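You operate a simulated robot arm through the tools that you are given. There is no shell and no other tool. Be economical: measure what you need, move in short steps, check, and stop when the job is done.

Carry out the task below with a simulated robot arm. There is one attempt and no reset: what you move stays moved.

TASK
Change the grey sensor in the holder for the yellow sensor.
Fine: blue star knob loose first, grey sensor in the grey cradle, star knob tight on the new sensor, its window the same way.

It is judged by the outcome, as a careful person would: the job done as asked, and still so three seconds after it is handed in. It fails if anything else is knocked over, pushed out of place, dropped, spilled or broken.

THE ROBOT
A 6-joint arm with a two-finger parallel gripper, fixed in place. Base frame: the origin is at the foot of the arm, x ahead of it, y to its left, z up; the work surface is at about z = 10. Lengths are in mm, angles in degrees, forces in N, time in s.
With the tool pointing down near the work surface it reaches from about 140 to 580 mm from the base axis. Its first joint turns from -66.0 to 66.0 degrees. Payload 2.1 kg.
Tool frame: the origin (TCP) lies between the finger pads and is the grasp point; the fingertips stand 30 mm ahead of it; z points along the fingers, y is the line along which they close. The gripper opens to 94 mm. The fingers are 28 mm wide and 10 mm thick; the gripper's body (50 by 96 mm) begins 55 mm behind the TCP.
Orientation is told as [roll, pitch, yaw] about the base's x, y, z axes, in that order, counted from this pose: with the fingers straight down and closing along the base's y, the tool's x points along the base's -x, its y along +y and its z along -z.

THE INTERFACE
- The arm moves only by the tool move_arm. Its argument "motion" is a list of rows, each a list of 3 entries, a list of its own where there are three numbers: the shift along the base's x, y, z in mm, then the turn, a rotation vector about the base's x, y, z in degrees, then the opening, from 0 (shut) to 1 (fully open). In form: [[[tx, ty, tz], [rx, ry, rz], grip], ...]. A call has 1 to 20 rows; each row shifts and turns the commanded pose from where the row before left it. A row lasts 0.2 s, in which the tool goes at most 50 mm and 8.6 degrees; a call with a longer step from one row to the next is refused whole, and so is a gripper value outside its range. A pose out of reach is approached as far as the arm can. The call stops where the force on the tool passes 40 N (or 10 N more than at its start, if that is more) or the arm is blocked; 0.2 s more then pass. The fingers move at their own pace (about 72 mm/s each) and stop on an object; they squeeze with about 33 N. The grip force told is the motor's: it shows also when the fingers shut on nothing. Time passes only in rows, and 0.2 s behind the last, so rows that do not move let the fingers close. It gives the time, the measured TCP pose, the force on the tool (base axes), the opening and the grip force at its end, in the units of the frame above (readings bear some noise).
- Cameras (640 x 400 px; columns grow to the right, rows downward): "scene" is fixed at [45.2, -353.6, 509.4]; the picture's right is [0.76, -0.65, 0.00], its down [-0.26, -0.31, -0.91] and it looks along [0.59, 0.70, -0.41] (base axes); focal length 334 px, centre (320, 200). "wrist" rides on the gripper at [-37, 0, -58] in the tool frame; the picture's right is [0.00, -1.00, 0.00], its down [0.97, 0.00, -0.24] and it looks along [0.24, 0.00, 0.97] (tool axes); focal length 218 px, centre (320, 200).
- camera(camera): a new picture of that camera. No time passes.
- point_at(camera, pixels): for up to 12 pixels [column, row] of the newest picture of that camera ("zoom" is the newest enlarged one), the place [x, y, z] in the base frame of the surface seen there, good to about 2 mm, but the place of the scene camera against the robot may be out by one fixed shift of up to 25 mm in any direction. No time passes.
- inspect(camera, box): a new picture of the part [left, top, right, bottom] of that camera's present view, enlarged. No time passes.
- hand_in(): hands the job in; it is judged then, once.

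Work in short steps. Measure before you move; look again where a grasp or a placing could have gone wrong, and mend it. You have 80 turns and 34 pictures in all, the two below and enlarged ones among them. Open the gripper and draw the arm clear of the work before you hand the job in, unless the task says otherwise; then end with one line.

The tools are called after "Emit:" as a command line: name --argument value ..., lists and objects as JSON in quotes. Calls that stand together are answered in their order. move_arm: Moves the arm, as the interface text tells. Its arguments: {"type":"object","properties":{"motion":{"type":"array"}},"required":["motion"]} The other tools are called the same way: camera (camera) takes a picture; point_at (camera, pixels) gives the place of the surface under pixels of a picture; inspect (camera, box) takes an enlarged picture of a part of a camera's view; hand_in () hands the job in.

At the start:

```text
clock: 0.0
eef_pos: [354.7, -65.8, 321.7]
orientation: [0.0, 0.0, 0.1]
force: [-0.4, -0.5, -0.3]
opening: 94.0
grip_force: 0.0
```

scene: 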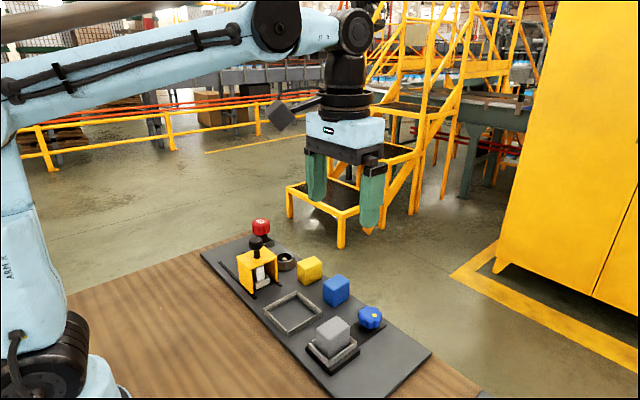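
wrist: 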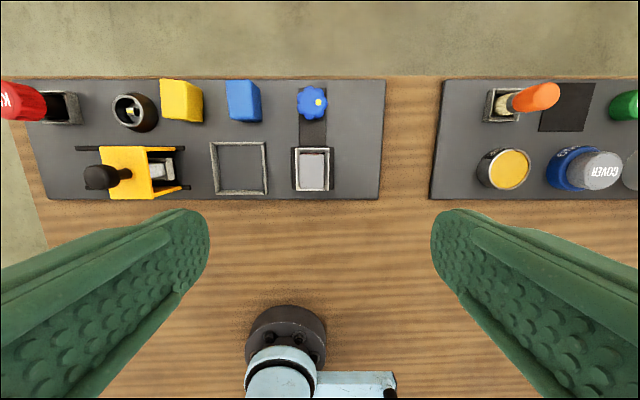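

The pictures show a board with a grey block in a holder (scene 333,335), a blue star knob (370,318), yellow and blue blocks, and an empty grey cradle (293,312). I'll enlarge both views.

Emit:
inspect --camera "scene" --box '[200, 210, 440, 380]'

Emit:
inspect --camera "wrist" --box '[60, 60, 400, 220]'

```text
2.35 times, centred on (320, 295) of scene
```

zoom: 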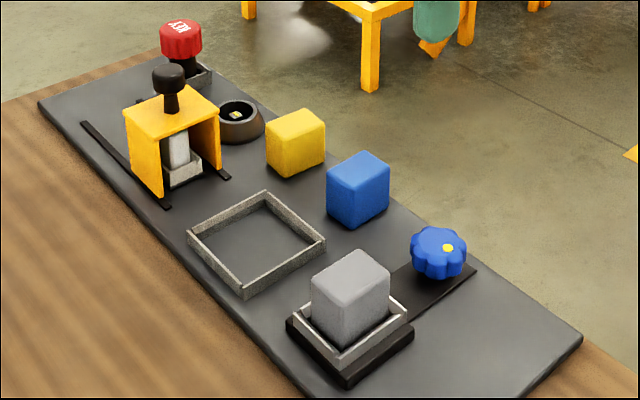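

```text
1.88 times, centred on (230, 140) of wrist
```

zoom: 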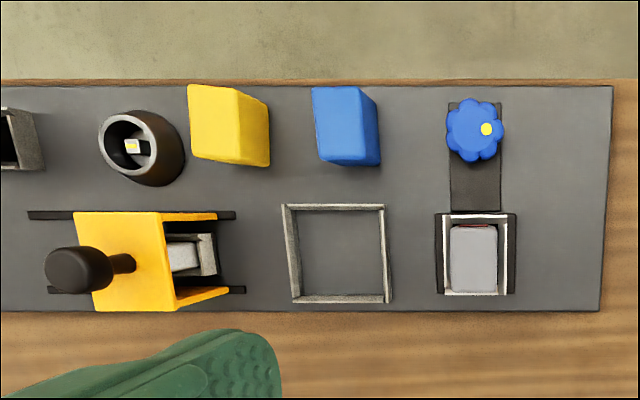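

Emit:
point_at --camera "wrist" --pixels '[[312, 165], [312, 101], [178, 92], [190, 105], [240, 95], [257, 105], [240, 168], [215, 145], [265, 190], [340, 100], [296, 186], [328, 150]]'

Emit:
point_at --camera "scene" --pixels '[[332, 326], [330, 345], [345, 340], [371, 315], [375, 313], [310, 263], [308, 275], [335, 280], [293, 316], [293, 297], [350, 357], [385, 330]]'

```text
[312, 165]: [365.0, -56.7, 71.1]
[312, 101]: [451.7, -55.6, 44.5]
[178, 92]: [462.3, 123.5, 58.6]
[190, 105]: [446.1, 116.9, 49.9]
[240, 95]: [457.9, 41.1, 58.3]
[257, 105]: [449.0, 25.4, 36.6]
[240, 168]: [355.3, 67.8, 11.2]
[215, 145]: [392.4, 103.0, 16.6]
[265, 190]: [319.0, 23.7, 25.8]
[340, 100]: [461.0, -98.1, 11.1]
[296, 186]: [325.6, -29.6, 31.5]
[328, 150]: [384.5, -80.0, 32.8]
```

```text
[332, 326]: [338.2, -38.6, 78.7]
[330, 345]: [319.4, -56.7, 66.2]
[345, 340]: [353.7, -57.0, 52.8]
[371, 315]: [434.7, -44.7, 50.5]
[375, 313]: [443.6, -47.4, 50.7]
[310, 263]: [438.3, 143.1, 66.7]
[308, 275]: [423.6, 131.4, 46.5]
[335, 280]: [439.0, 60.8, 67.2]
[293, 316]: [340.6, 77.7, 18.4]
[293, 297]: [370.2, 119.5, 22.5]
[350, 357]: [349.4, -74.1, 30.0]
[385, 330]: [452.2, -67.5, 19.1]
```

The wrist measures are reliable (grey top z≈71 at 365,-57; knob at 452,-56, z≈44). I'll move closer for details.

Emit:
move_arm --motion '[[[20, 5, -40], [0, 0, 0], 1], [[20, 5, -40], [0, 0, 0], 1], [[20, 5, -40], [0, 0, 0], 1], [[20, 5, 0], [0, 0, 0], 1], [[20, 0, 0], [0, 0, 0], 1], [[0, 0, 0], [0, 0, 0], 1]]'

Emit:
camera --camera "wrist"

```text
clock: 1.4
eef_pos: [452.7, -45.6, 201.7]
orientation: [-0.1, 0.0, 0.0]
force: [-0.4, 0.0, 0.1]
opening: 93.9
grip_force: 0.0
```

```text
29 pictures are left
```

wrist: 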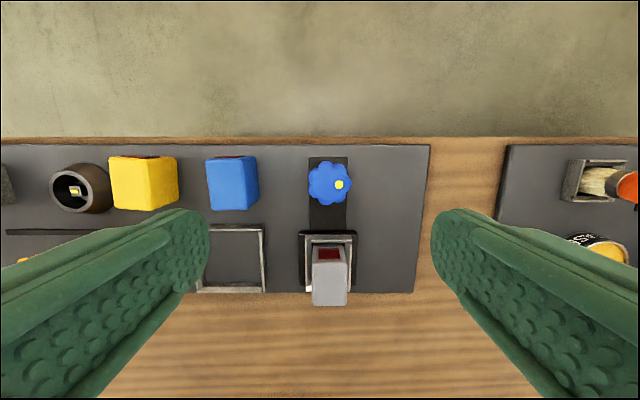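

Emit:
inspect --camera "wrist" --box '[60, 130, 380, 320]'

```text
2.00 times, centred on (220, 225) of wrist
```

zoom: 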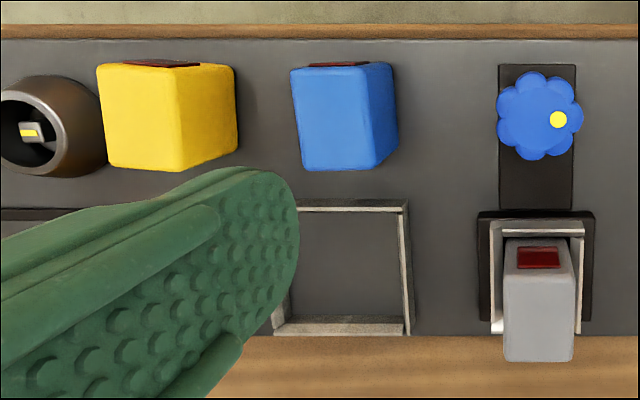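

Emit:
point_at --camera "zoom" --pixels '[[540, 115], [498, 115], [582, 118], [540, 75], [540, 158], [558, 119], [508, 245], [570, 245], [508, 350], [570, 350], [497, 230], [580, 228]]'

Emit:
point_at --camera "zoom" --pixels '[[103, 70], [171, 72], [178, 152], [115, 160], [295, 75], [360, 72], [372, 162], [310, 163], [290, 212], [400, 205], [408, 330], [275, 332]]'

```text
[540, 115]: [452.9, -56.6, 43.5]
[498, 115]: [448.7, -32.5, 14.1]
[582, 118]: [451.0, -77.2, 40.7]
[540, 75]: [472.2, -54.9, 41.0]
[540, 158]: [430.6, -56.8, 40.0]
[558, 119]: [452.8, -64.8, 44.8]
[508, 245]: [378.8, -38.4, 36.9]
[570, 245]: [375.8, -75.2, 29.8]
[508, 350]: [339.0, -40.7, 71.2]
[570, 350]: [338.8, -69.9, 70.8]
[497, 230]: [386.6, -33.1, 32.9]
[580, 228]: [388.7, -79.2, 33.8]
```

```text
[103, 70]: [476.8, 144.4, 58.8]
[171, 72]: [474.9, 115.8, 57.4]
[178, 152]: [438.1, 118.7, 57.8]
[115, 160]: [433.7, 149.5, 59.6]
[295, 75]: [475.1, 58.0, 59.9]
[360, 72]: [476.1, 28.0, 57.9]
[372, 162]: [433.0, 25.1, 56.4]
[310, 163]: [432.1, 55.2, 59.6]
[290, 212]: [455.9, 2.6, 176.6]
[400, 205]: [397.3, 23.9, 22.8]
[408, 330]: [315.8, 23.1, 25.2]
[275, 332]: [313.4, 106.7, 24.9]
```

Knob centre ≈(452.5,-56), top z≈43, radius ≈22. All windows face +x. I go above the knob with a pre-turn clockwise.

Emit:
move_arm --motion '[[[0, -2, -10], [0, 0, -8], 0.66], [[0, -2, -10], [0, 0, -8], 0.66], [[0, -2, -10], [0, 0, -8], 0.66], [[0, -2, -10], [0, 0, -8], 0.66], [[0, -2, -10], [0, 0, -8], 0.66], [[0, 0, -10], [0, 0, -8], 0.66], [[0, 0, -10], [0, 0, -8], 0.66], [[0, 0, -10], [0, 0, -8], 0.66], [[0, 0, -10], [0, 0, -8], 0.66], [[0, 0, -10], [0, 0, 0], 0.66], [[0, 0, 0], [0, 0, 0], 0.66]]'

Emit:
camera --camera "wrist"

```text
clock: 3.8
eef_pos: [453.3, -57.0, 101.8]
orientation: [-0.1, -0.1, -72.1]
force: [-0.5, -0.7, 0.4]
opening: 61.7
grip_force: 0.0
```

```text
27 pictures are left
```

wrist: 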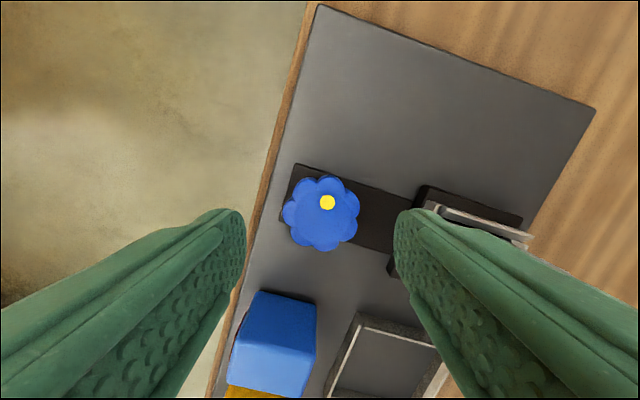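

Knob is centred between the fingers (column 321). I descend to TCP z≈52 and grip.

Emit:
move_arm --motion '[[[0, 0.5, -15], [0, 0, 0], 0.66], [[0, 0.5, -15], [0, 0, 0], 0.66], [[0, 0, -10], [0, 0, 0], 0.66], [[0, 0, -8], [0, 0, 0], 0.66], [[0, 0, 0], [0, 0, 0], 0.3], [[0, 0, 0], [0, 0, 0], 0.3], [[0, 0, 0], [0, 0, 0], 0.3]]'

```text
clock: 5.4
eef_pos: [451.4, -56.5, 53.8]
orientation: [-0.3, -0.1, -72.0]
force: [-25.3, -5.6, -2.1]
opening: 41.9
grip_force: 45.3
```

Gripped at 41.9 mm, but pulled ~2 mm in -x; I relax by shifting, then turn counter-clockwise.

Emit:
move_arm --motion '[[[-1.7, 0, 0], [0, 0, 0], 0.3], [[0, 0, 0], [0, 0, 0], 0.3], [[0, 0, 0], [0, 0, 8], 0.3], [[0, 0, 0], [0, 0, 8], 0.3], [[0, 0, 0], [0, 0, 8], 0.3]]'

```text
clock: 6.6
eef_pos: [453.9, -56.5, 54.4]
orientation: [0.0, -0.1, -47.8]
force: [-7.1, -6.7, 32.5]
opening: 42.0
grip_force: 45.4
```

Emit:
camera --camera "wrist"

Emit:
inspect --camera "scene" --box '[270, 250, 430, 370]'

```text
26 pictures are left
```

wrist: 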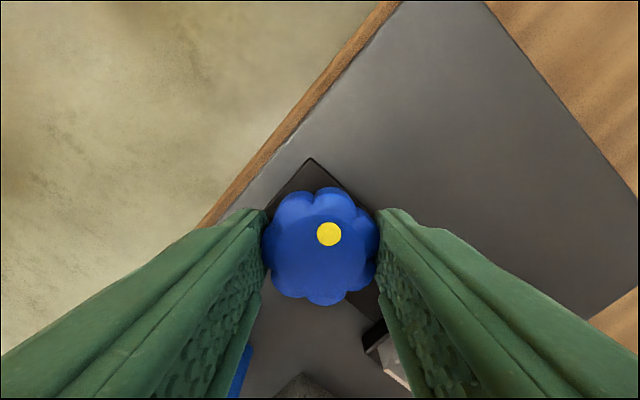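

```text
3.33 times, centred on (350, 310) of scene
```

zoom: 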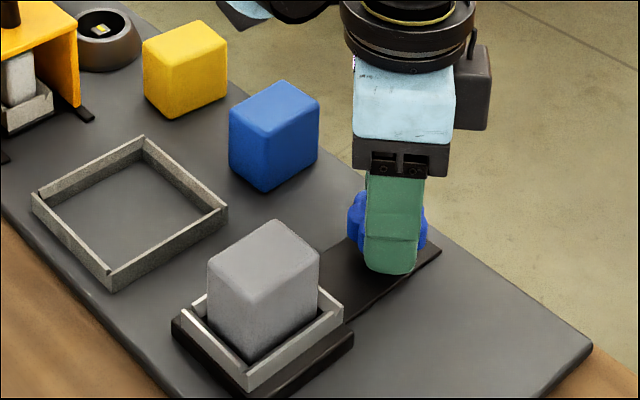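

The dot kept its place in the tool frame, so the knob is turning with the tool; it pushes up slightly (thread). I keep turning with a small rise.

Emit:
move_arm --motion '[[[0, 0, 1], [0, 0, 0], 0.3], [[0, 0, 0.3], [0, 0, 8], 0.3], [[0, 0, 0.3], [0, 0, 8], 0.3], [[0, 0, 0.3], [0, 0, 8], 0.3]]'

```text
clock: 7.6
eef_pos: [453.0, -56.2, 55.1]
orientation: [0.1, -0.1, -23.7]
force: [0.6, 0.8, 23.6]
opening: 41.6
grip_force: 45.2
```

Emit:
move_arm --motion '[[[0, 0, 1], [0, 0, 0], 0.3], [[0, 0, 0.3], [0, 0, 8], 0.3], [[0, 0, 0.3], [0, 0, 8], 0.3], [[0, 0, 0.3], [0, 0, 8], 0.3], [[0, 0, 0.3], [0, 0, 8], 0.3], [[0, 0, 0.3], [0, 0, 8], 0.3], [[0, 0, 0.3], [0, 0, 8], 0.3]]'

Emit:
camera --camera "wrist"

```text
clock: 9.2
eef_pos: [453.1, -54.3, 58.9]
orientation: [0.1, -0.2, 24.3]
force: [12.3, 16.8, 0.3]
opening: 41.8
grip_force: 45.2
```

```text
24 pictures are left
```

wrist: 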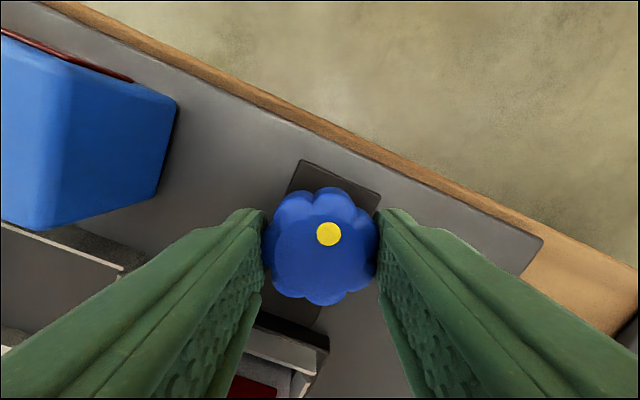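

Emit:
move_arm --motion '[[[0.5, 1, 0], [0, 0, 0], 0.3], [[0, 0, 0], [0, 0, 8], 0.3], [[0, 0, 0], [0, 0, 8], 0.3], [[0, 0, 0], [0, 0, 8], 0.3], [[0, 0, 0], [0, 0, 8], 0.3]]'

```text
clock: 10.4
eef_pos: [452.6, -53.6, 59.3]
orientation: [0.2, -0.1, 56.2]
force: [-3.7, 21.3, 19.1]
opening: 42.0
grip_force: 44.6
```

Total turn ≈128°. I release and rise to look at the knob and clamp.

Emit:
move_arm --motion '[[[0, 0, 0], [0, 0, 0], 0.66], [[0, 0, 0], [0, 0, 0], 0.66], [[0, 0, 20], [0, 0, -8], 0.66], [[0, 0, 20], [0, 0, -8], 0.66], [[0, 0, 20], [0, 0, -8], 0.66], [[0, 0, 20], [0, 0, -8], 0.66], [[0, 0, 0], [0, 0, -8], 0.66], [[0, 0, 0], [0, 0, -8], 0.66], [[0, 0, 0], [0, 0, -8], 0.66], [[0, 0, 0], [0, 0, 0], 0.66]]'

Emit:
camera --camera "wrist"

```text
clock: 12.6
eef_pos: [453.5, -55.6, 138.5]
orientation: [-0.1, 0.0, -0.1]
force: [0.0, -0.5, 0.1]
opening: 62.0
grip_force: 0.0
```

```text
23 pictures are left
```

wrist: 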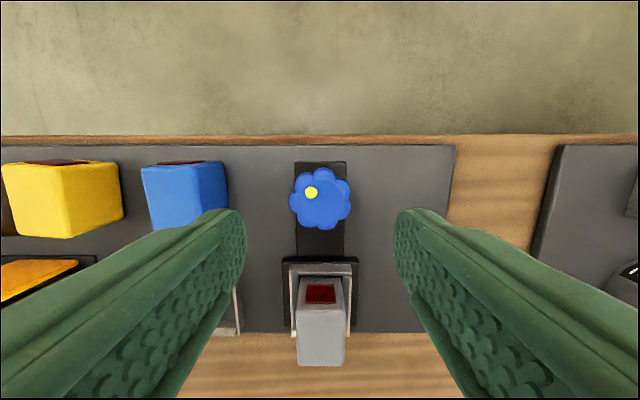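

Emit:
inspect --camera "wrist" --box '[260, 150, 390, 380]'

Emit:
point_at --camera "wrist" --pixels '[[320, 198], [311, 193], [320, 226], [305, 355], [337, 355], [305, 310], [337, 310], [320, 269], [293, 290], [348, 290], [298, 270], [346, 270]]'

```text
1.74 times, centred on (325, 265) of wrist
```

zoom: 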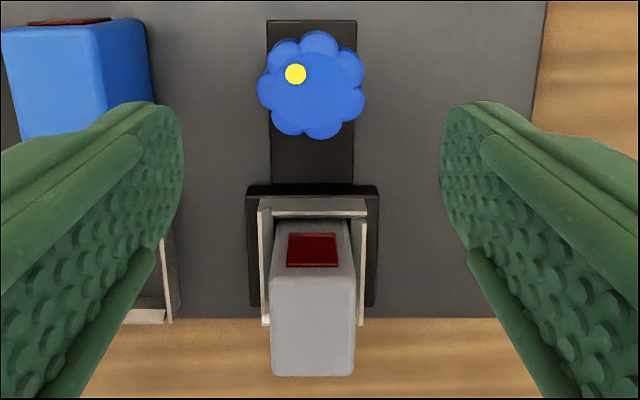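

```text
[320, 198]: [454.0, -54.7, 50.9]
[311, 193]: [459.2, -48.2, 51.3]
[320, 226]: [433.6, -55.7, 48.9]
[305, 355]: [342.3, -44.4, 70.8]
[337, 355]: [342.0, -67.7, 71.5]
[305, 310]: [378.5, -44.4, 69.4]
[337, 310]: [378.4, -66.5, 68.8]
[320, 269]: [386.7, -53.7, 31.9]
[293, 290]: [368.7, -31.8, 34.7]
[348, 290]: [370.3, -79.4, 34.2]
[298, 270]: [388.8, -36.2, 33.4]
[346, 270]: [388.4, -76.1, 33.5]
```

The knob rose ~7 mm (44→51) with 128° of turn: loose. Grey sensor spans x 337–381, y -41…-71, top 71. I move over it and descend to TCP z≈71.

Emit:
move_arm --motion '[[[-31, 0, 0], [0, 0, 0], 0.6], [[-32, 0, 0], [0, 0, 0], 0.6], [[-31.5, -0.4, -10], [0, 0, 0], 0.6], [[0, 0, -20], [0, 0, 0], 0.6], [[0, 0, -20], [0, 0, 0], 0.6], [[0, 0, -17], [0, 0, 0], 0.6], [[0, 0, 0], [0, 0, 0], 0.6]]'

```text
clock: 14.2
eef_pos: [357.1, -54.7, 69.6]
orientation: [0.1, -0.1, 0.0]
force: [0.7, 0.3, -0.7]
opening: 56.4
grip_force: 0.1
```

Emit:
move_arm --motion '[[[1, -1.3, 1], [0, 0, 0], 0.6], [[0, 0, 0], [0, 0, 0], 0.25], [[0, 0, 0], [0, 0, 0], 0.25], [[0, 0, 0], [0, 0, 0], 0.25]]'

```text
clock: 15.2
eef_pos: [359.0, -57.1, 72.7]
orientation: [-0.1, 0.0, 0.0]
force: [-0.3, 0.4, 0.6]
opening: 39.6
grip_force: 33.3
```

Emit:
move_arm --motion '[[[0, 0, 0], [0, 0, 0], 0.25], [[0, 0, 0], [0, 0, 0], 0.25]]'

Emit:
camera --camera "wrist"

Emit:
inspect --camera "scene" --box '[270, 250, 430, 370]'

```text
clock: 15.8
eef_pos: [358.9, -56.5, 72.8]
orientation: [0.0, 0.0, 0.1]
force: [0.7, 0.2, 0.1]
opening: 39.2
grip_force: 32.8
```

```text
21 pictures are left
```

wrist: 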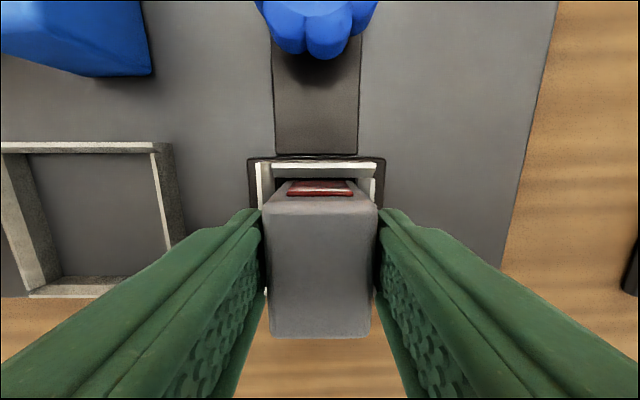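

```text
3.33 times, centred on (350, 310) of scene
```

zoom: 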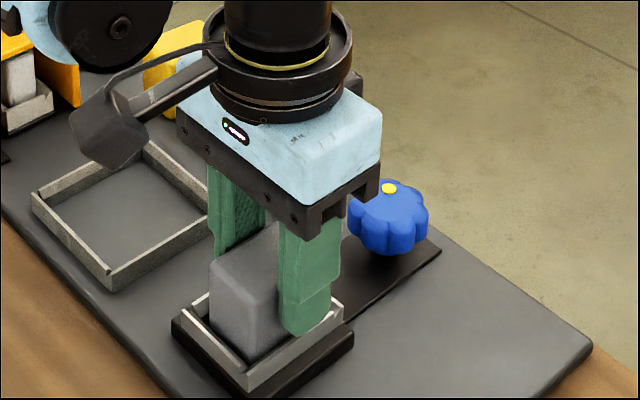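

The sensor is gripped squarely. I lift slowly and watch the force.

Emit:
move_arm --motion '[[[0, 0, 2], [0, 0, 0], 0.25], [[0, 0, 3], [0, 0, 0], 0.25], [[0, 0, 5], [0, 0, 0], 0.25]]'

```text
clock: 16.6
eef_pos: [361.0, -56.4, 82.6]
orientation: [-0.1, 0.1, 0.0]
force: [0.4, -1.1, -0.6]
opening: 38.9
grip_force: 33.9
```

Emit:
move_arm --motion '[[[0, 0, 15], [0, 0, 0], 0.25], [[0, 0, 20], [0, 0, 0], 0.25], [[-1, 30, 5], [0, 0, 0], 0.25], [[-1, 30, 0], [0, 0, 0], 0.25], [[-1, 30, 0], [0, 0, 0], 0.25], [[0, 31, 0], [0, 0, 0], 0.25], [[0, 0, 0], [0, 0, 0], 0.25]]'

Emit:
camera --camera "wrist"

```text
clock: 18.2
eef_pos: [355.5, 64.5, 123.1]
orientation: [0.0, 0.0, 0.0]
force: [0.4, -0.5, -0.9]
opening: 34.9
grip_force: 33.1
```

```text
19 pictures are left
```

wrist: 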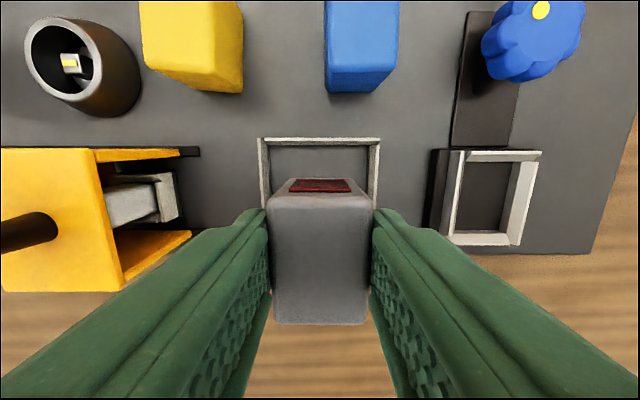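

Emit:
point_at --camera "wrist" --pixels '[[320, 315], [320, 210], [280, 260], [360, 260], [320, 140], [262, 190], [376, 190], [320, 160], [460, 230], [515, 235], [470, 158], [530, 158]]'

```text
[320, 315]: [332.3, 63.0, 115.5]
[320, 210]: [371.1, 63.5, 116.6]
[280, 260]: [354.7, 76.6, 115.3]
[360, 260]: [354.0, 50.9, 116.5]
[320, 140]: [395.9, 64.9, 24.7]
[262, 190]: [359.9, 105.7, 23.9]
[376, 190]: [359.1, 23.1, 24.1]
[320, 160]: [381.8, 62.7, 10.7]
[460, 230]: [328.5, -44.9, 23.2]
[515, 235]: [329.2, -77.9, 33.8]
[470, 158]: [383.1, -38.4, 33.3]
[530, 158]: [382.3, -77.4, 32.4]
```

The sensor has slipped ~5 mm down in the grip (top 116 with TCP 123), so I lower it at once; touch-down expected near TCP z≈66.

Emit:
move_arm --motion '[[[0, 0, -25], [0, 0, 0], 0.2], [[0, 0, -22], [0, 0, 0], 0.2], [[0, 0, -4], [0, 0, 0], 0.2], [[0, 0, -2], [0, 0, 0], 0.2], [[0, 0, 0], [0, 0, 0], 0.2]]'

```text
clock: 19.4
eef_pos: [355.9, 64.9, 68.7]
orientation: [0.0, 0.1, 0.0]
force: [-0.1, -0.5, -1.1]
opening: 35.0
grip_force: 33.0
```

Emit:
move_arm --motion '[[[0, 0, -1], [0, 0, 0], 0.2], [[0, 0, -1], [0, 0, 0], 0.2], [[0, 0, -1], [0, 0, 0], 0.2], [[0, 0, 0], [0, 0, 0], 0.2]]'

Emit:
camera --camera "wrist"

```text
clock: 20.4
eef_pos: [356.0, 65.3, 67.1]
orientation: [0.0, 0.0, 0.0]
force: [-0.2, 0.4, 7.3]
opening: 35.0
grip_force: 32.6
```

```text
18 pictures are left
```

wrist: 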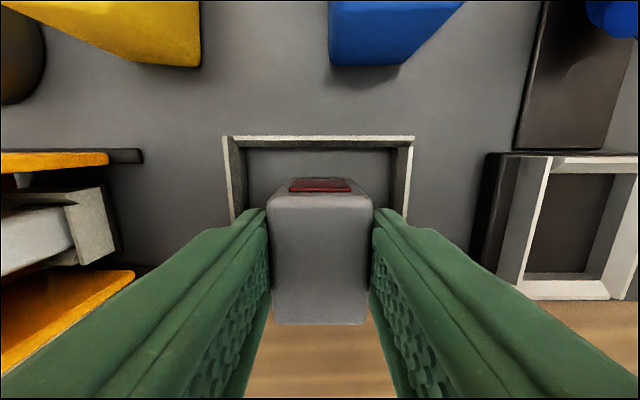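

Contact at 7 N: it sits on the floor inside the cradle. Release and rise, then over to the yellow sensor.

Emit:
move_arm --motion '[[[0, 0, 0], [0, 0, 0], 0.55], [[0, 0, 0], [0, 0, 0], 0.55], [[0, 0, 20], [0, 0, 0], 0.55], [[0, 0, 40], [0, 0, 0], 0.55], [[20, 15, 30], [0, 0, 0], 0.7], [[20, 20, 0], [0, 0, 0], 0.7], [[20, 20, 0], [0, 0, 0], 0.7], [[20, 12, 0], [0, 0, 0], 0.7], [[0, 0, 0], [0, 0, 0], 0.7]]'

Emit:
camera --camera "wrist"

```text
clock: 22.4
eef_pos: [436.9, 132.8, 157.6]
orientation: [0.0, -0.1, -0.1]
force: [-0.4, -1.1, -0.1]
opening: 65.9
grip_force: 0.0
```

```text
17 pictures are left
```

wrist: 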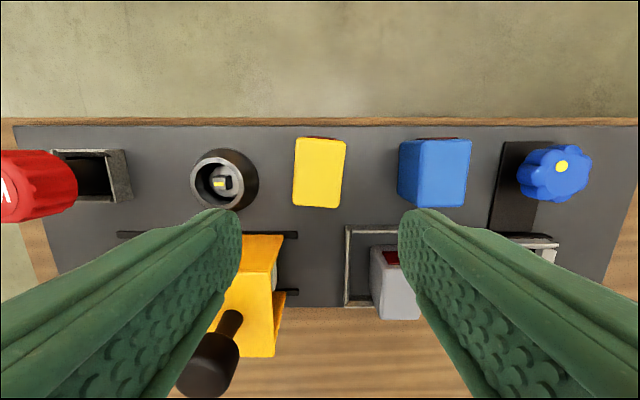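

Emit:
inspect --camera "wrist" --box '[250, 120, 390, 220]'

Emit:
point_at --camera "zoom" --pixels '[[210, 90], [430, 105], [205, 385], [405, 385], [320, 240], [208, 240], [420, 240], [316, 88], [310, 385]]'

```text
4.00 times, centred on (320, 170) of wrist
```

zoom: 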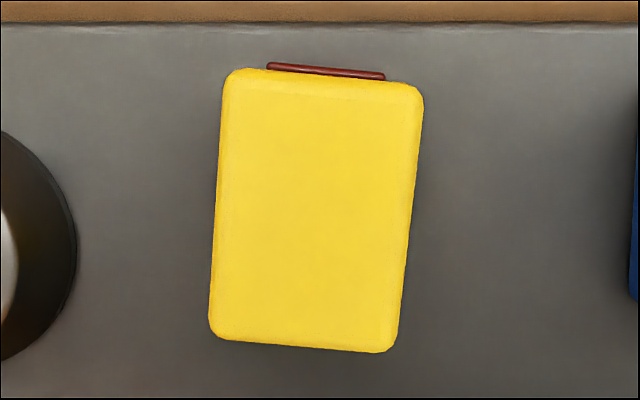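

```text
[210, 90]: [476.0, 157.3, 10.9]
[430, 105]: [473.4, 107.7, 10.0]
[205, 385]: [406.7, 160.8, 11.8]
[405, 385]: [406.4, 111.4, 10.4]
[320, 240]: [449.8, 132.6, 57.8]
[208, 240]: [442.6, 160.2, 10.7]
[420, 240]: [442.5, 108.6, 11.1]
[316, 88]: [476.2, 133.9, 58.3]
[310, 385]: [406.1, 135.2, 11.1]
```

Yellow is centred ≈(455,134), yaw ≈-5°, top z 58, ~35 mm wide. Cup edge ≈ y 178, so I use a 50 mm opening, and descend to TCP z≈57 at yaw -5.

Emit:
move_arm --motion '[[[18, 1, -20], [0, 0, -5], 0.53], [[0, 0, -30], [0, 0, 0], 0.53], [[0, 0, -25], [0, 0, 0], 0.53], [[0, 0, -15], [0, 0, 0], 0.53], [[0, 0, -10], [0, 0, 0], 0.53], [[0, 0, 0], [0, 0, 0], 0.53]]'

Emit:
camera --camera "wrist"

```text
clock: 23.8
eef_pos: [455.7, 134.6, 56.6]
orientation: [0.0, 0.0, -5.0]
force: [0.3, -0.8, -0.1]
opening: 49.6
grip_force: 0.1
```

```text
15 pictures are left
```

wrist: 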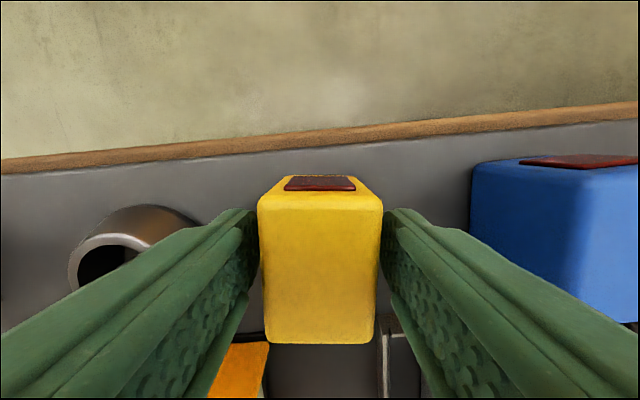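

Aligned and centred (column 319). Close and lift.

Emit:
move_arm --motion '[[[0, 0, 0], [0, 0, 0], 0.2], [[0, 0, 0], [0, 0, 0], 0.2], [[0, 0, 0], [0, 0, 0], 0.2], [[0, 0, 5], [0, 0, 0], 0.2], [[0, 0, 10], [0, 0, 0], 0.2], [[0, 0, 0], [0, 0, 0], 0.2]]'

```text
clock: 25.2
eef_pos: [454.1, 131.3, 72.5]
orientation: [0.0, 0.1, -5.0]
force: [-1.4, -1.1, 0.6]
opening: 39.8
grip_force: 33.0
```

Emit:
move_arm --motion '[[[0, 0, 20], [0, 0, 0], 0.2], [[0, 0, 22], [0, 0, 0], 0.2], [[-5, -15, 10], [0, 0, 2.5], 0.2], [[-12, -24, 0], [0, 0, 2.5], 0.2], [[-12, -25, 0], [0, 0, 0], 0.2], [[-12, -25, 0], [0, 0, 0], 0.2], [[-12, -25, 0], [0, 0, 0], 0.2], [[-12, -25, 0], [0, 0, 0], 0.2], [[-12, -24, 0], [0, 0, 0], 0.2], [[-12, -15, 0], [0, 0, 0], 0.2], [[-6, -12, 0], [0, 0, 0], 0.2], [[0, 0, 0], [0, 0, 0], 0.2]]'

Emit:
camera --camera "wrist"

```text
clock: 27.8
eef_pos: [361.1, -58.7, 124.2]
orientation: [0.0, 0.0, -0.1]
force: [-1.1, -0.2, -0.6]
opening: 39.9
grip_force: 32.9
```

```text
14 pictures are left
```

wrist: 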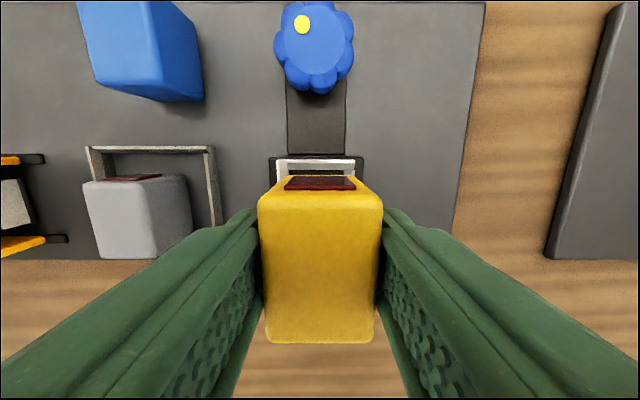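

Opening reads 39.8 and yellow hasn't slipped. I check the grip and the empty holder from the scene camera.

Emit:
inspect --camera "scene" --box '[250, 210, 430, 370]'

Emit:
point_at --camera "wrist" --pixels '[[265, 215], [376, 215], [272, 335], [369, 335], [320, 260], [320, 195], [279, 165], [360, 165], [282, 172], [357, 172], [320, 162], [320, 170]]'

```text
2.50 times, centred on (340, 290) of scene
```

zoom: 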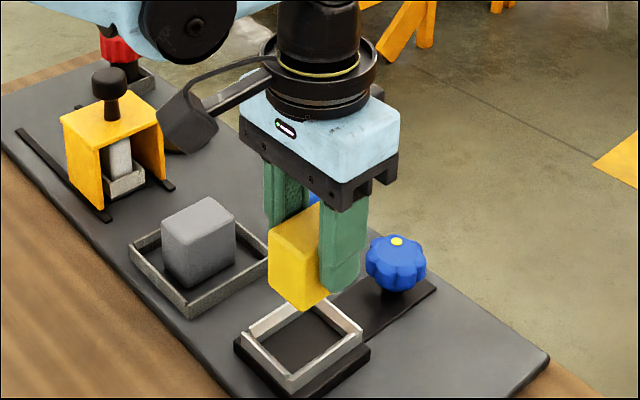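

```text
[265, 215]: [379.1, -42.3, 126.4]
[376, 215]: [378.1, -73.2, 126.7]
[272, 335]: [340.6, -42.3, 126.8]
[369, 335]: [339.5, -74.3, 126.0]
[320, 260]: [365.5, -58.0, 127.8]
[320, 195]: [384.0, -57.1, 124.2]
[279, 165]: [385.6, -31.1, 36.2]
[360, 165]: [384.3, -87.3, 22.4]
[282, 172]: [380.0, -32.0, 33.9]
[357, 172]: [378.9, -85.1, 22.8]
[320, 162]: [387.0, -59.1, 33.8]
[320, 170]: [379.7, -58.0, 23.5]
```

Holder floor z≈23.5, walls ≈34. Yellow (bottom ≈79.5, centre ≈361,-58) needs shift (-2,+1.8); I lower to just above the walls and check.

Emit:
move_arm --motion '[[[-2, 1.8, -10], [0, 0, 0], 0.2], [[0, 0, -15], [0, 0, 0], 0.2], [[0, 0, -15], [0, 0, 0], 0.2], [[0, 0, 0], [0, 0, 0], 0.2], [[0, 0, 0], [0, 0, 0], 0.2]]'

Emit:
inspect --camera "wrist" --box '[220, 120, 420, 245]'

Emit:
inspect --camera "scene" --box '[290, 280, 400, 370]'

```text
clock: 29.0
eef_pos: [356.2, -55.5, 84.5]
orientation: [0.1, 0.0, 0.0]
force: [0.1, 0.3, -0.8]
opening: 39.2
grip_force: 33.6
```

```text
3.20 times, centred on (320, 182) of wrist
```

zoom: 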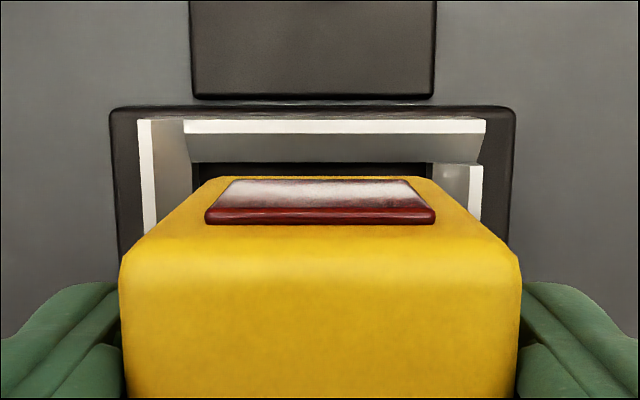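

```text
4.44 times, centred on (345, 325) of scene
```

zoom: 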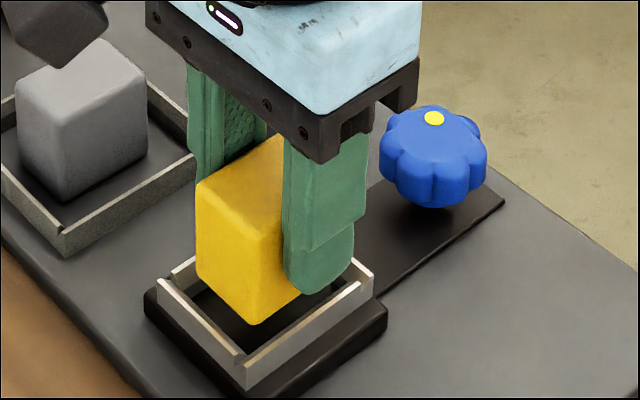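

Centred over the open jaw (walls either side, front and back clear). Lower slowly to the floor.

Emit:
move_arm --motion '[[[0.5, 0, -4], [0, 0, 0], 0.2], [[0.5, 0, -4], [0, 0, 0], 0.2], [[0, 0, -3], [0, 0, 0], 0.2], [[0, 0, -2], [0, 0, 0], 0.2], [[0, 0, 0], [0, 0, 0], 0.2]]'

```text
clock: 30.2
eef_pos: [357.9, -55.7, 70.0]
orientation: [0.0, 0.2, 0.0]
force: [-16.9, -0.7, 3.8]
opening: 39.5
grip_force: 32.7
```

Side force -17 N in x: touching the +x wall. I back off in -x and continue.

Emit:
move_arm --motion '[[[-1, 0, 0], [0, 0, 0], 0.2], [[-1, 0, 0], [0, 0, 0], 0.2], [[0, 0, 0], [0, 0, 0], 0.2]]'

Emit:
inspect --camera "wrist" --box '[220, 120, 420, 245]'

Emit:
inspect --camera "scene" --box '[290, 280, 400, 370]'

```text
clock: 31.0
eef_pos: [356.5, -54.0, 71.0]
orientation: [0.0, -0.2, -0.1]
force: [-0.4, 0.7, -0.7]
opening: 39.5
grip_force: 33.5
```

```text
3.20 times, centred on (320, 182) of wrist
```

zoom: 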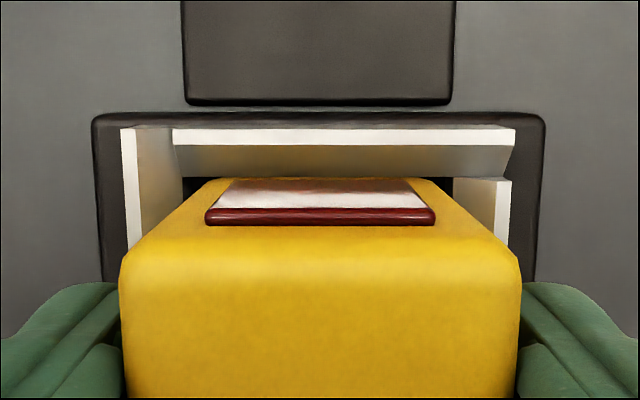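

```text
4.44 times, centred on (345, 325) of scene
```

zoom: 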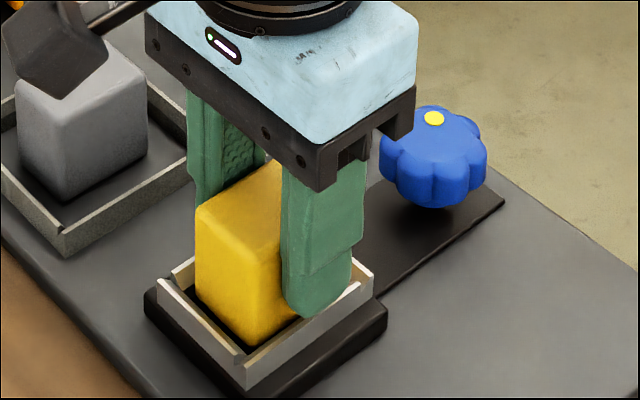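

Emit:
move_arm --motion '[[[0, -0.5, -1], [0, 0, 0], 0.2], [[0, 0, -1], [0, 0, 0], 0.2], [[0, 0, -1], [0, 0, 0], 0.2], [[0, 0, 0], [0, 0, 0], 0.2]]'

```text
clock: 32.0
eef_pos: [356.5, -56.1, 67.3]
orientation: [0.0, 0.0, 0.0]
force: [-0.8, 0.3, 2.8]
opening: 39.8
grip_force: 32.8
```

Emit:
move_arm --motion '[[[0, 0, -1], [0, 0, 0], 0.2], [[0, 0, 0], [0, 0, 0], 0.2]]'

```text
clock: 32.6
eef_pos: [356.9, -55.7, 67.6]
orientation: [0.0, 0.0, -0.1]
force: [-1.1, 1.3, 24.4]
opening: 39.6
grip_force: 32.7
```

Seated on the floor (24 N). Relax 0.8 mm, open, and rise.

Emit:
move_arm --motion '[[[0, 0, 0.8], [0, 0, 0], 0.2], [[0, 0, 0], [0, 0, 0], 0.55], [[0, 0, 0], [0, 0, 0], 0.55], [[0, 0, 20], [0, 0, 0], 0.55], [[10, 0, 30], [0, 0, 0], 0.66], [[30, 0, 20], [0, 0, 0], 0.66], [[30, 0, 0], [0, 0, 0], 0.66], [[25, 0, 0], [0, 0, 0], 0.66], [[0, 0, 0], [0, 0, 0], 0.66]]'

Emit:
camera --camera "wrist"

```text
clock: 34.6
eef_pos: [452.2, -57.7, 135.6]
orientation: [0.0, 0.1, 0.1]
force: [0.3, 0.2, 0.6]
opening: 61.9
grip_force: 0.1
```

```text
8 pictures are left
```

wrist: 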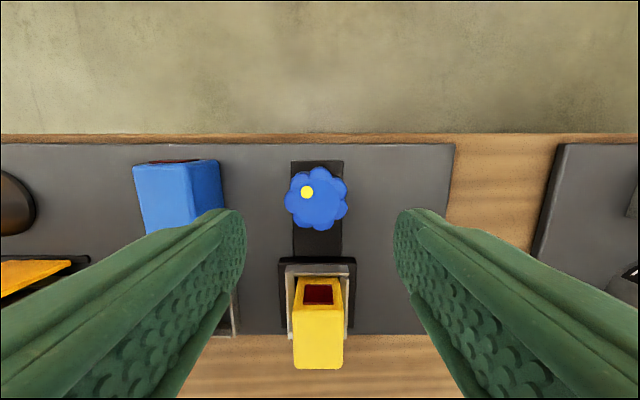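

Emit:
point_at --camera "wrist" --pixels '[[300, 355], [335, 355], [300, 312], [335, 312], [318, 198], [288, 200], [344, 195], [318, 170], [318, 226], [290, 290], [347, 290]]'

```text
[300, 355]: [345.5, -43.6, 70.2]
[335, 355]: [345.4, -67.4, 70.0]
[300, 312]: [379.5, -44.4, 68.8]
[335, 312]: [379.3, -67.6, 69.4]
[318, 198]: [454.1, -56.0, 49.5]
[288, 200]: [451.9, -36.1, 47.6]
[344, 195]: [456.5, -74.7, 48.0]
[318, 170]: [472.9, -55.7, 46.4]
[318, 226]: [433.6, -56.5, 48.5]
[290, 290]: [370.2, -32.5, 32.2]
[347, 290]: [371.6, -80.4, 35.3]
```

Yellow sits exactly as grey did (top ≈70, window +x). Knob at ≈(453,-56), top 49.5. I pre-turn to +64° and descend to grip for tightening.

Emit:
move_arm --motion '[[[0.5, 1.2, -10], [0, 0, 8], 0.66], [[0, 0, -10], [0, 0, 8], 0.66], [[0, 0, -10], [0, 0, 8], 0.66], [[0, 0, -10], [0, 0, 8], 0.66], [[0, 0, 0], [0, 0, 8], 0.66], [[0, 0, 0], [0, 0, 8], 0.66], [[0, 0, 0], [0, 0, 8], 0.66], [[0, 0, 0], [0, 0, 8], 0.66], [[0, 0, -15], [0, 0, 0], 0.66], [[0, 0, -15], [0, 0, 0], 0.66], [[0, 0, -6], [0, 0, 0], 0.66], [[0, 0, 0], [0, 0, 0], 0.66], [[0, 0, 0], [0, 0, 0], 0.3], [[0, 0, 0], [0, 0, 0], 0.3], [[0, 0, 0], [0, 0, 0], 0.3]]'

```text
clock: 37.8
eef_pos: [451.9, -54.3, 59.5]
orientation: [-0.1, -0.1, 63.9]
force: [5.4, -1.7, -2.5]
opening: 42.2
grip_force: 45.1
```

Good grip, low forces. Turn clockwise, following the thread down.

Emit:
move_arm --motion '[[[0, 0, -0.4], [0, 0, -8], 0.3], [[0, 0, -0.4], [0, 0, -8], 0.3], [[0, 0, -0.4], [0, 0, -8], 0.3], [[0, 0, -0.4], [0, 0, -8], 0.3], [[0, 0, -0.4], [0, 0, -8], 0.3], [[0, 0, -0.4], [0, 0, -8], 0.3]]'

```text
clock: 39.2
eef_pos: [452.1, -55.7, 58.5]
orientation: [0.1, 0.0, 15.8]
force: [2.0, -4.3, 1.4]
opening: 42.3
grip_force: 44.8
```

Emit:
move_arm --motion '[[[0, 0, -0.4], [0, 0, -8], 0.3], [[0, 0, -0.4], [0, 0, -8], 0.3], [[0, 0, -0.4], [0, 0, -8], 0.3], [[0, 0, -0.4], [0, 0, -8], 0.3], [[0, 0, -0.4], [0, 0, -8], 0.3], [[0, 0, -0.4], [0, 0, -8], 0.3], [[0, 0, -0.4], [0, 0, -8], 0.3]]'

Emit:
camera --camera "wrist"

```text
clock: 40.8
eef_pos: [452.7, -55.8, 56.0]
orientation: [0.0, 0.0, -40.2]
force: [0.2, -4.7, 4.0]
opening: 41.8
grip_force: 45.2
```

```text
7 pictures are left
```

wrist: 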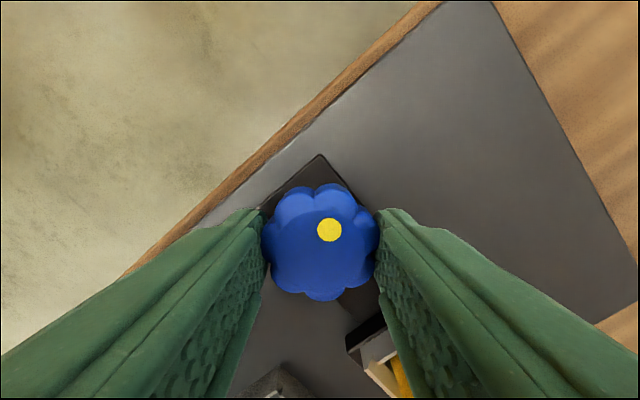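

Knob follows. Continue ~48° more, to the original angle and onto resistance.

Emit:
move_arm --motion '[[[0, 0, -0.4], [0, 0, -8], 0.3], [[0, 0, -0.4], [0, 0, -8], 0.3], [[0, 0, -0.4], [0, 0, -8], 0.3], [[0, 0, -0.4], [0, 0, -8], 0.3], [[0, 0, 0], [0, 0, -8], 0.3], [[0, 0, 0], [0, 0, -8], 0.3]]'

Emit:
camera --camera "wrist"

```text
clock: 42.2
eef_pos: [452.2, -54.3, 54.6]
orientation: [-0.1, 0.0, -88.0]
force: [-6.6, -3.0, -0.8]
opening: 43.6
grip_force: 45.2
```

```text
6 pictures are left
```

wrist: 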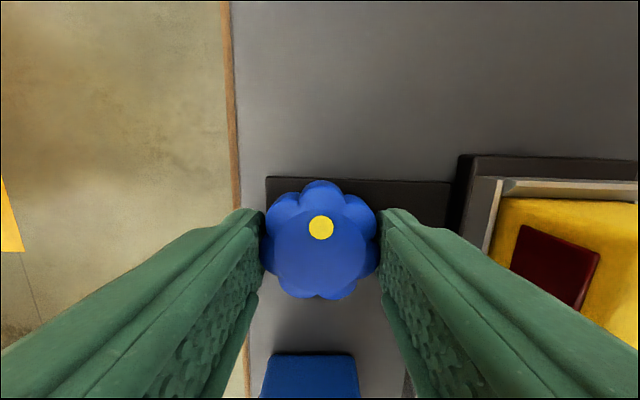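

The fingers slipped over the lobes while the dot stopped at its original direction (-y): the knob is tight. Release, rise and check.

Emit:
move_arm --motion '[[[0, 0, 0], [0, 0, 0], 0.66], [[0, 0, 0], [0, 0, 0], 0.66], [[0, 0, 20], [0, 0, 8], 0.66], [[0, 0, 25], [0, 0, 8], 0.66], [[0, 0, 25], [0, 0, 8], 0.66], [[0, 0, 25], [0, 0, 8], 0.66], [[0, 0, 10], [0, 0, 8], 0.66], [[0, 0, 0], [0, 0, 8], 0.66], [[0, 0, 0], [0, 0, 8], 0.66], [[0, 0, 0], [0, 0, 8], 0.66], [[0, 0, 0], [0, 0, 8], 0.66], [[0, 0, 0], [0, 0, 8], 0.66], [[0, 0, 0], [0, 0, 8], 0.66], [[0, 0, 0], [0, 0, 0], 0.66]]'

Emit:
inspect --camera "wrist" --box '[230, 140, 410, 360]'

Emit:
inspect --camera "scene" --box '[200, 210, 440, 380]'

```text
clock: 45.2
eef_pos: [451.9, -55.0, 159.8]
orientation: [0.0, 0.1, 0.1]
force: [-0.4, -1.8, 0.5]
opening: 62.0
grip_force: 0.1
```

```text
1.82 times, centred on (320, 250) of wrist
```

zoom: 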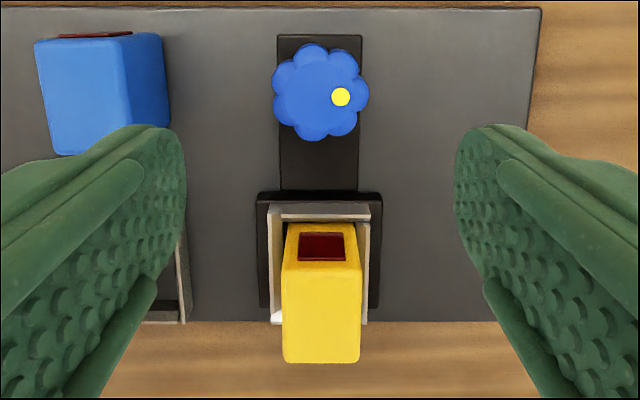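

```text
2.35 times, centred on (320, 295) of scene
```

zoom: 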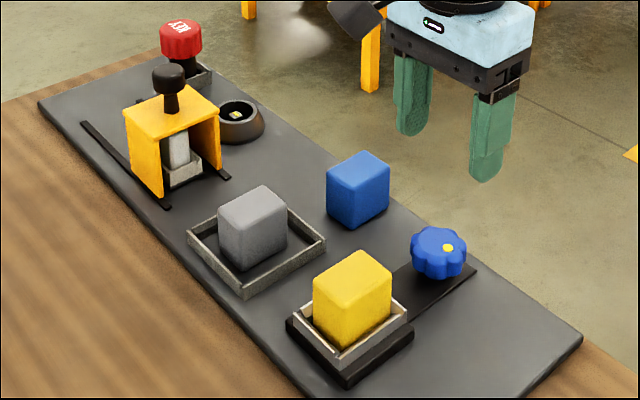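

Emit:
camera --camera "wrist"

Emit:
point_at --camera "wrist" --pixels '[[320, 188], [305, 330], [335, 330], [307, 292], [337, 292], [333, 193]]'

```text
3 pictures are left
```

wrist: 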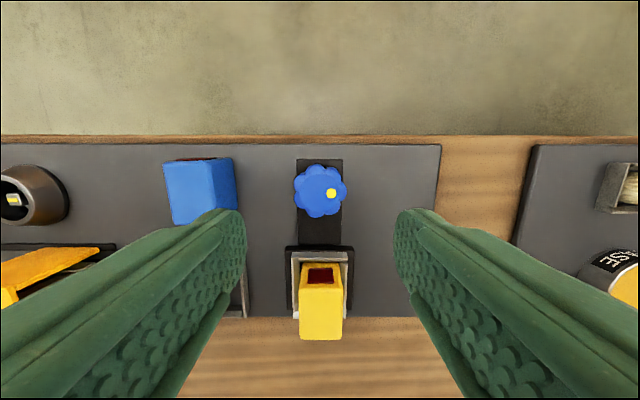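

```text
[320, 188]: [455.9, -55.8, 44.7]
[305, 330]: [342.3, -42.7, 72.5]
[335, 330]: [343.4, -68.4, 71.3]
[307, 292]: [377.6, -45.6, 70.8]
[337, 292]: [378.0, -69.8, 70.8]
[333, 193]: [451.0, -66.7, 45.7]
```

Everything matches; knob dot is back at the original angle. I do one more short tightening pass to be sure it is on its stop.

Emit:
move_arm --motion '[[[0.6, -0.8, -15], [0, 0, -8], 0.66], [[0, 0, -15], [0, 0, -8], 0.66], [[0, 0, -15], [0, 0, -8], 0.66], [[0, 0, -15], [0, 0, -8], 0.66], [[0, 0, 0], [0, 0, -8], 0.66], [[0, 0, -15], [0, 0, -8], 0.66], [[0, 0, -15], [0, 0, 0], 0.66], [[0, 0, -15], [0, 0, 0], 0.66], [[0, 0, 0], [0, 0, 0], 0.66], [[0, 0, 0], [0, 0, 0], 0.3], [[0, 0, 0], [0, 0, 0], 0.3], [[0, 0, 0], [0, 0, 0], 0.3], [[0, 0, 0], [0, 0, -8], 0.3], [[0, 0, 0], [0, 0, -8], 0.3], [[0, 0, 0], [0, 0, -8], 0.3]]'

```text
clock: 48.4
eef_pos: [451.7, -56.7, 54.3]
orientation: [-0.2, 0.0, -72.2]
force: [-9.5, -9.3, -0.1]
opening: 41.9
grip_force: 44.8
```

Emit:
move_arm --motion '[[[0, 0, 0], [0, 0, 0], 0.66], [[0, 0, 0], [0, 0, 0], 0.66], [[0, 0, 20], [0, 0, 8], 0.66], [[0, 0, 25], [0, 0, 8], 0.66], [[0, 0, 25], [0, 0, 8], 0.66], [[0, 0, 25], [0, 0, 8], 0.66], [[0, 0, 10], [0, 0, 8], 0.66], [[0, 0, 0], [0, 0, 8], 0.66], [[0, 0, 0], [0, 0, 8], 0.66], [[0, 0, 0], [0, 0, 8], 0.66], [[0, 0, 0], [0, 0, 8], 0.66], [[0, 0, 0], [0, 0, 0], 0.66]]'

Emit:
inspect --camera "wrist" --box '[230, 140, 410, 360]'

```text
clock: 51.0
eef_pos: [453.5, -55.9, 159.8]
orientation: [0.1, 0.0, 0.0]
force: [0.4, -0.1, 0.5]
opening: 62.1
grip_force: 0.1
```

```text
1.82 times, centred on (320, 250) of wrist
```

zoom: 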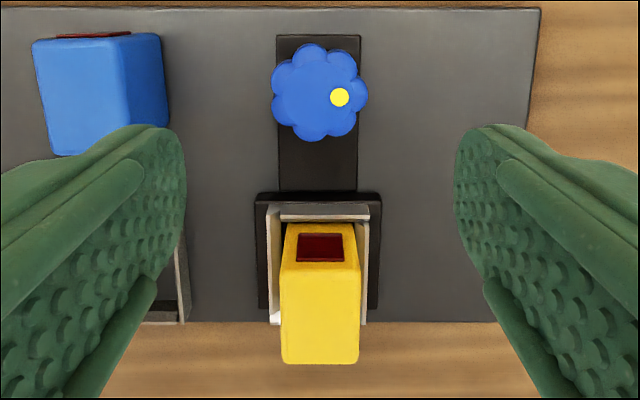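

The knob didn't move despite another 24° of turning: it is on its stop. I open, draw the arm up, and hand in.

Emit:
move_arm --motion '[[[-20, 0, 40], [0, 0, 0], 1], [[-20, 0, 40], [0, 0, 0], 1], [[-20, 0, 40], [0, 0, 0], 1], [[0, 0, 0], [0, 0, 0], 1]]'

Emit:
hand_in

```text
clock: 52.0
eef_pos: [392.9, -58.1, 280.1]
orientation: [0.0, 0.0, 0.0]
force: [-1.1, 0.2, 0.2]
opening: 94.1
grip_force: 0.0
```

```text
The job is handed in.
```

The yellow sensor is in the holder, its window facing the same way as the grey one's did, with the star knob tight. The grey sensor is in the grey cradle, and the arm is drawn clear.
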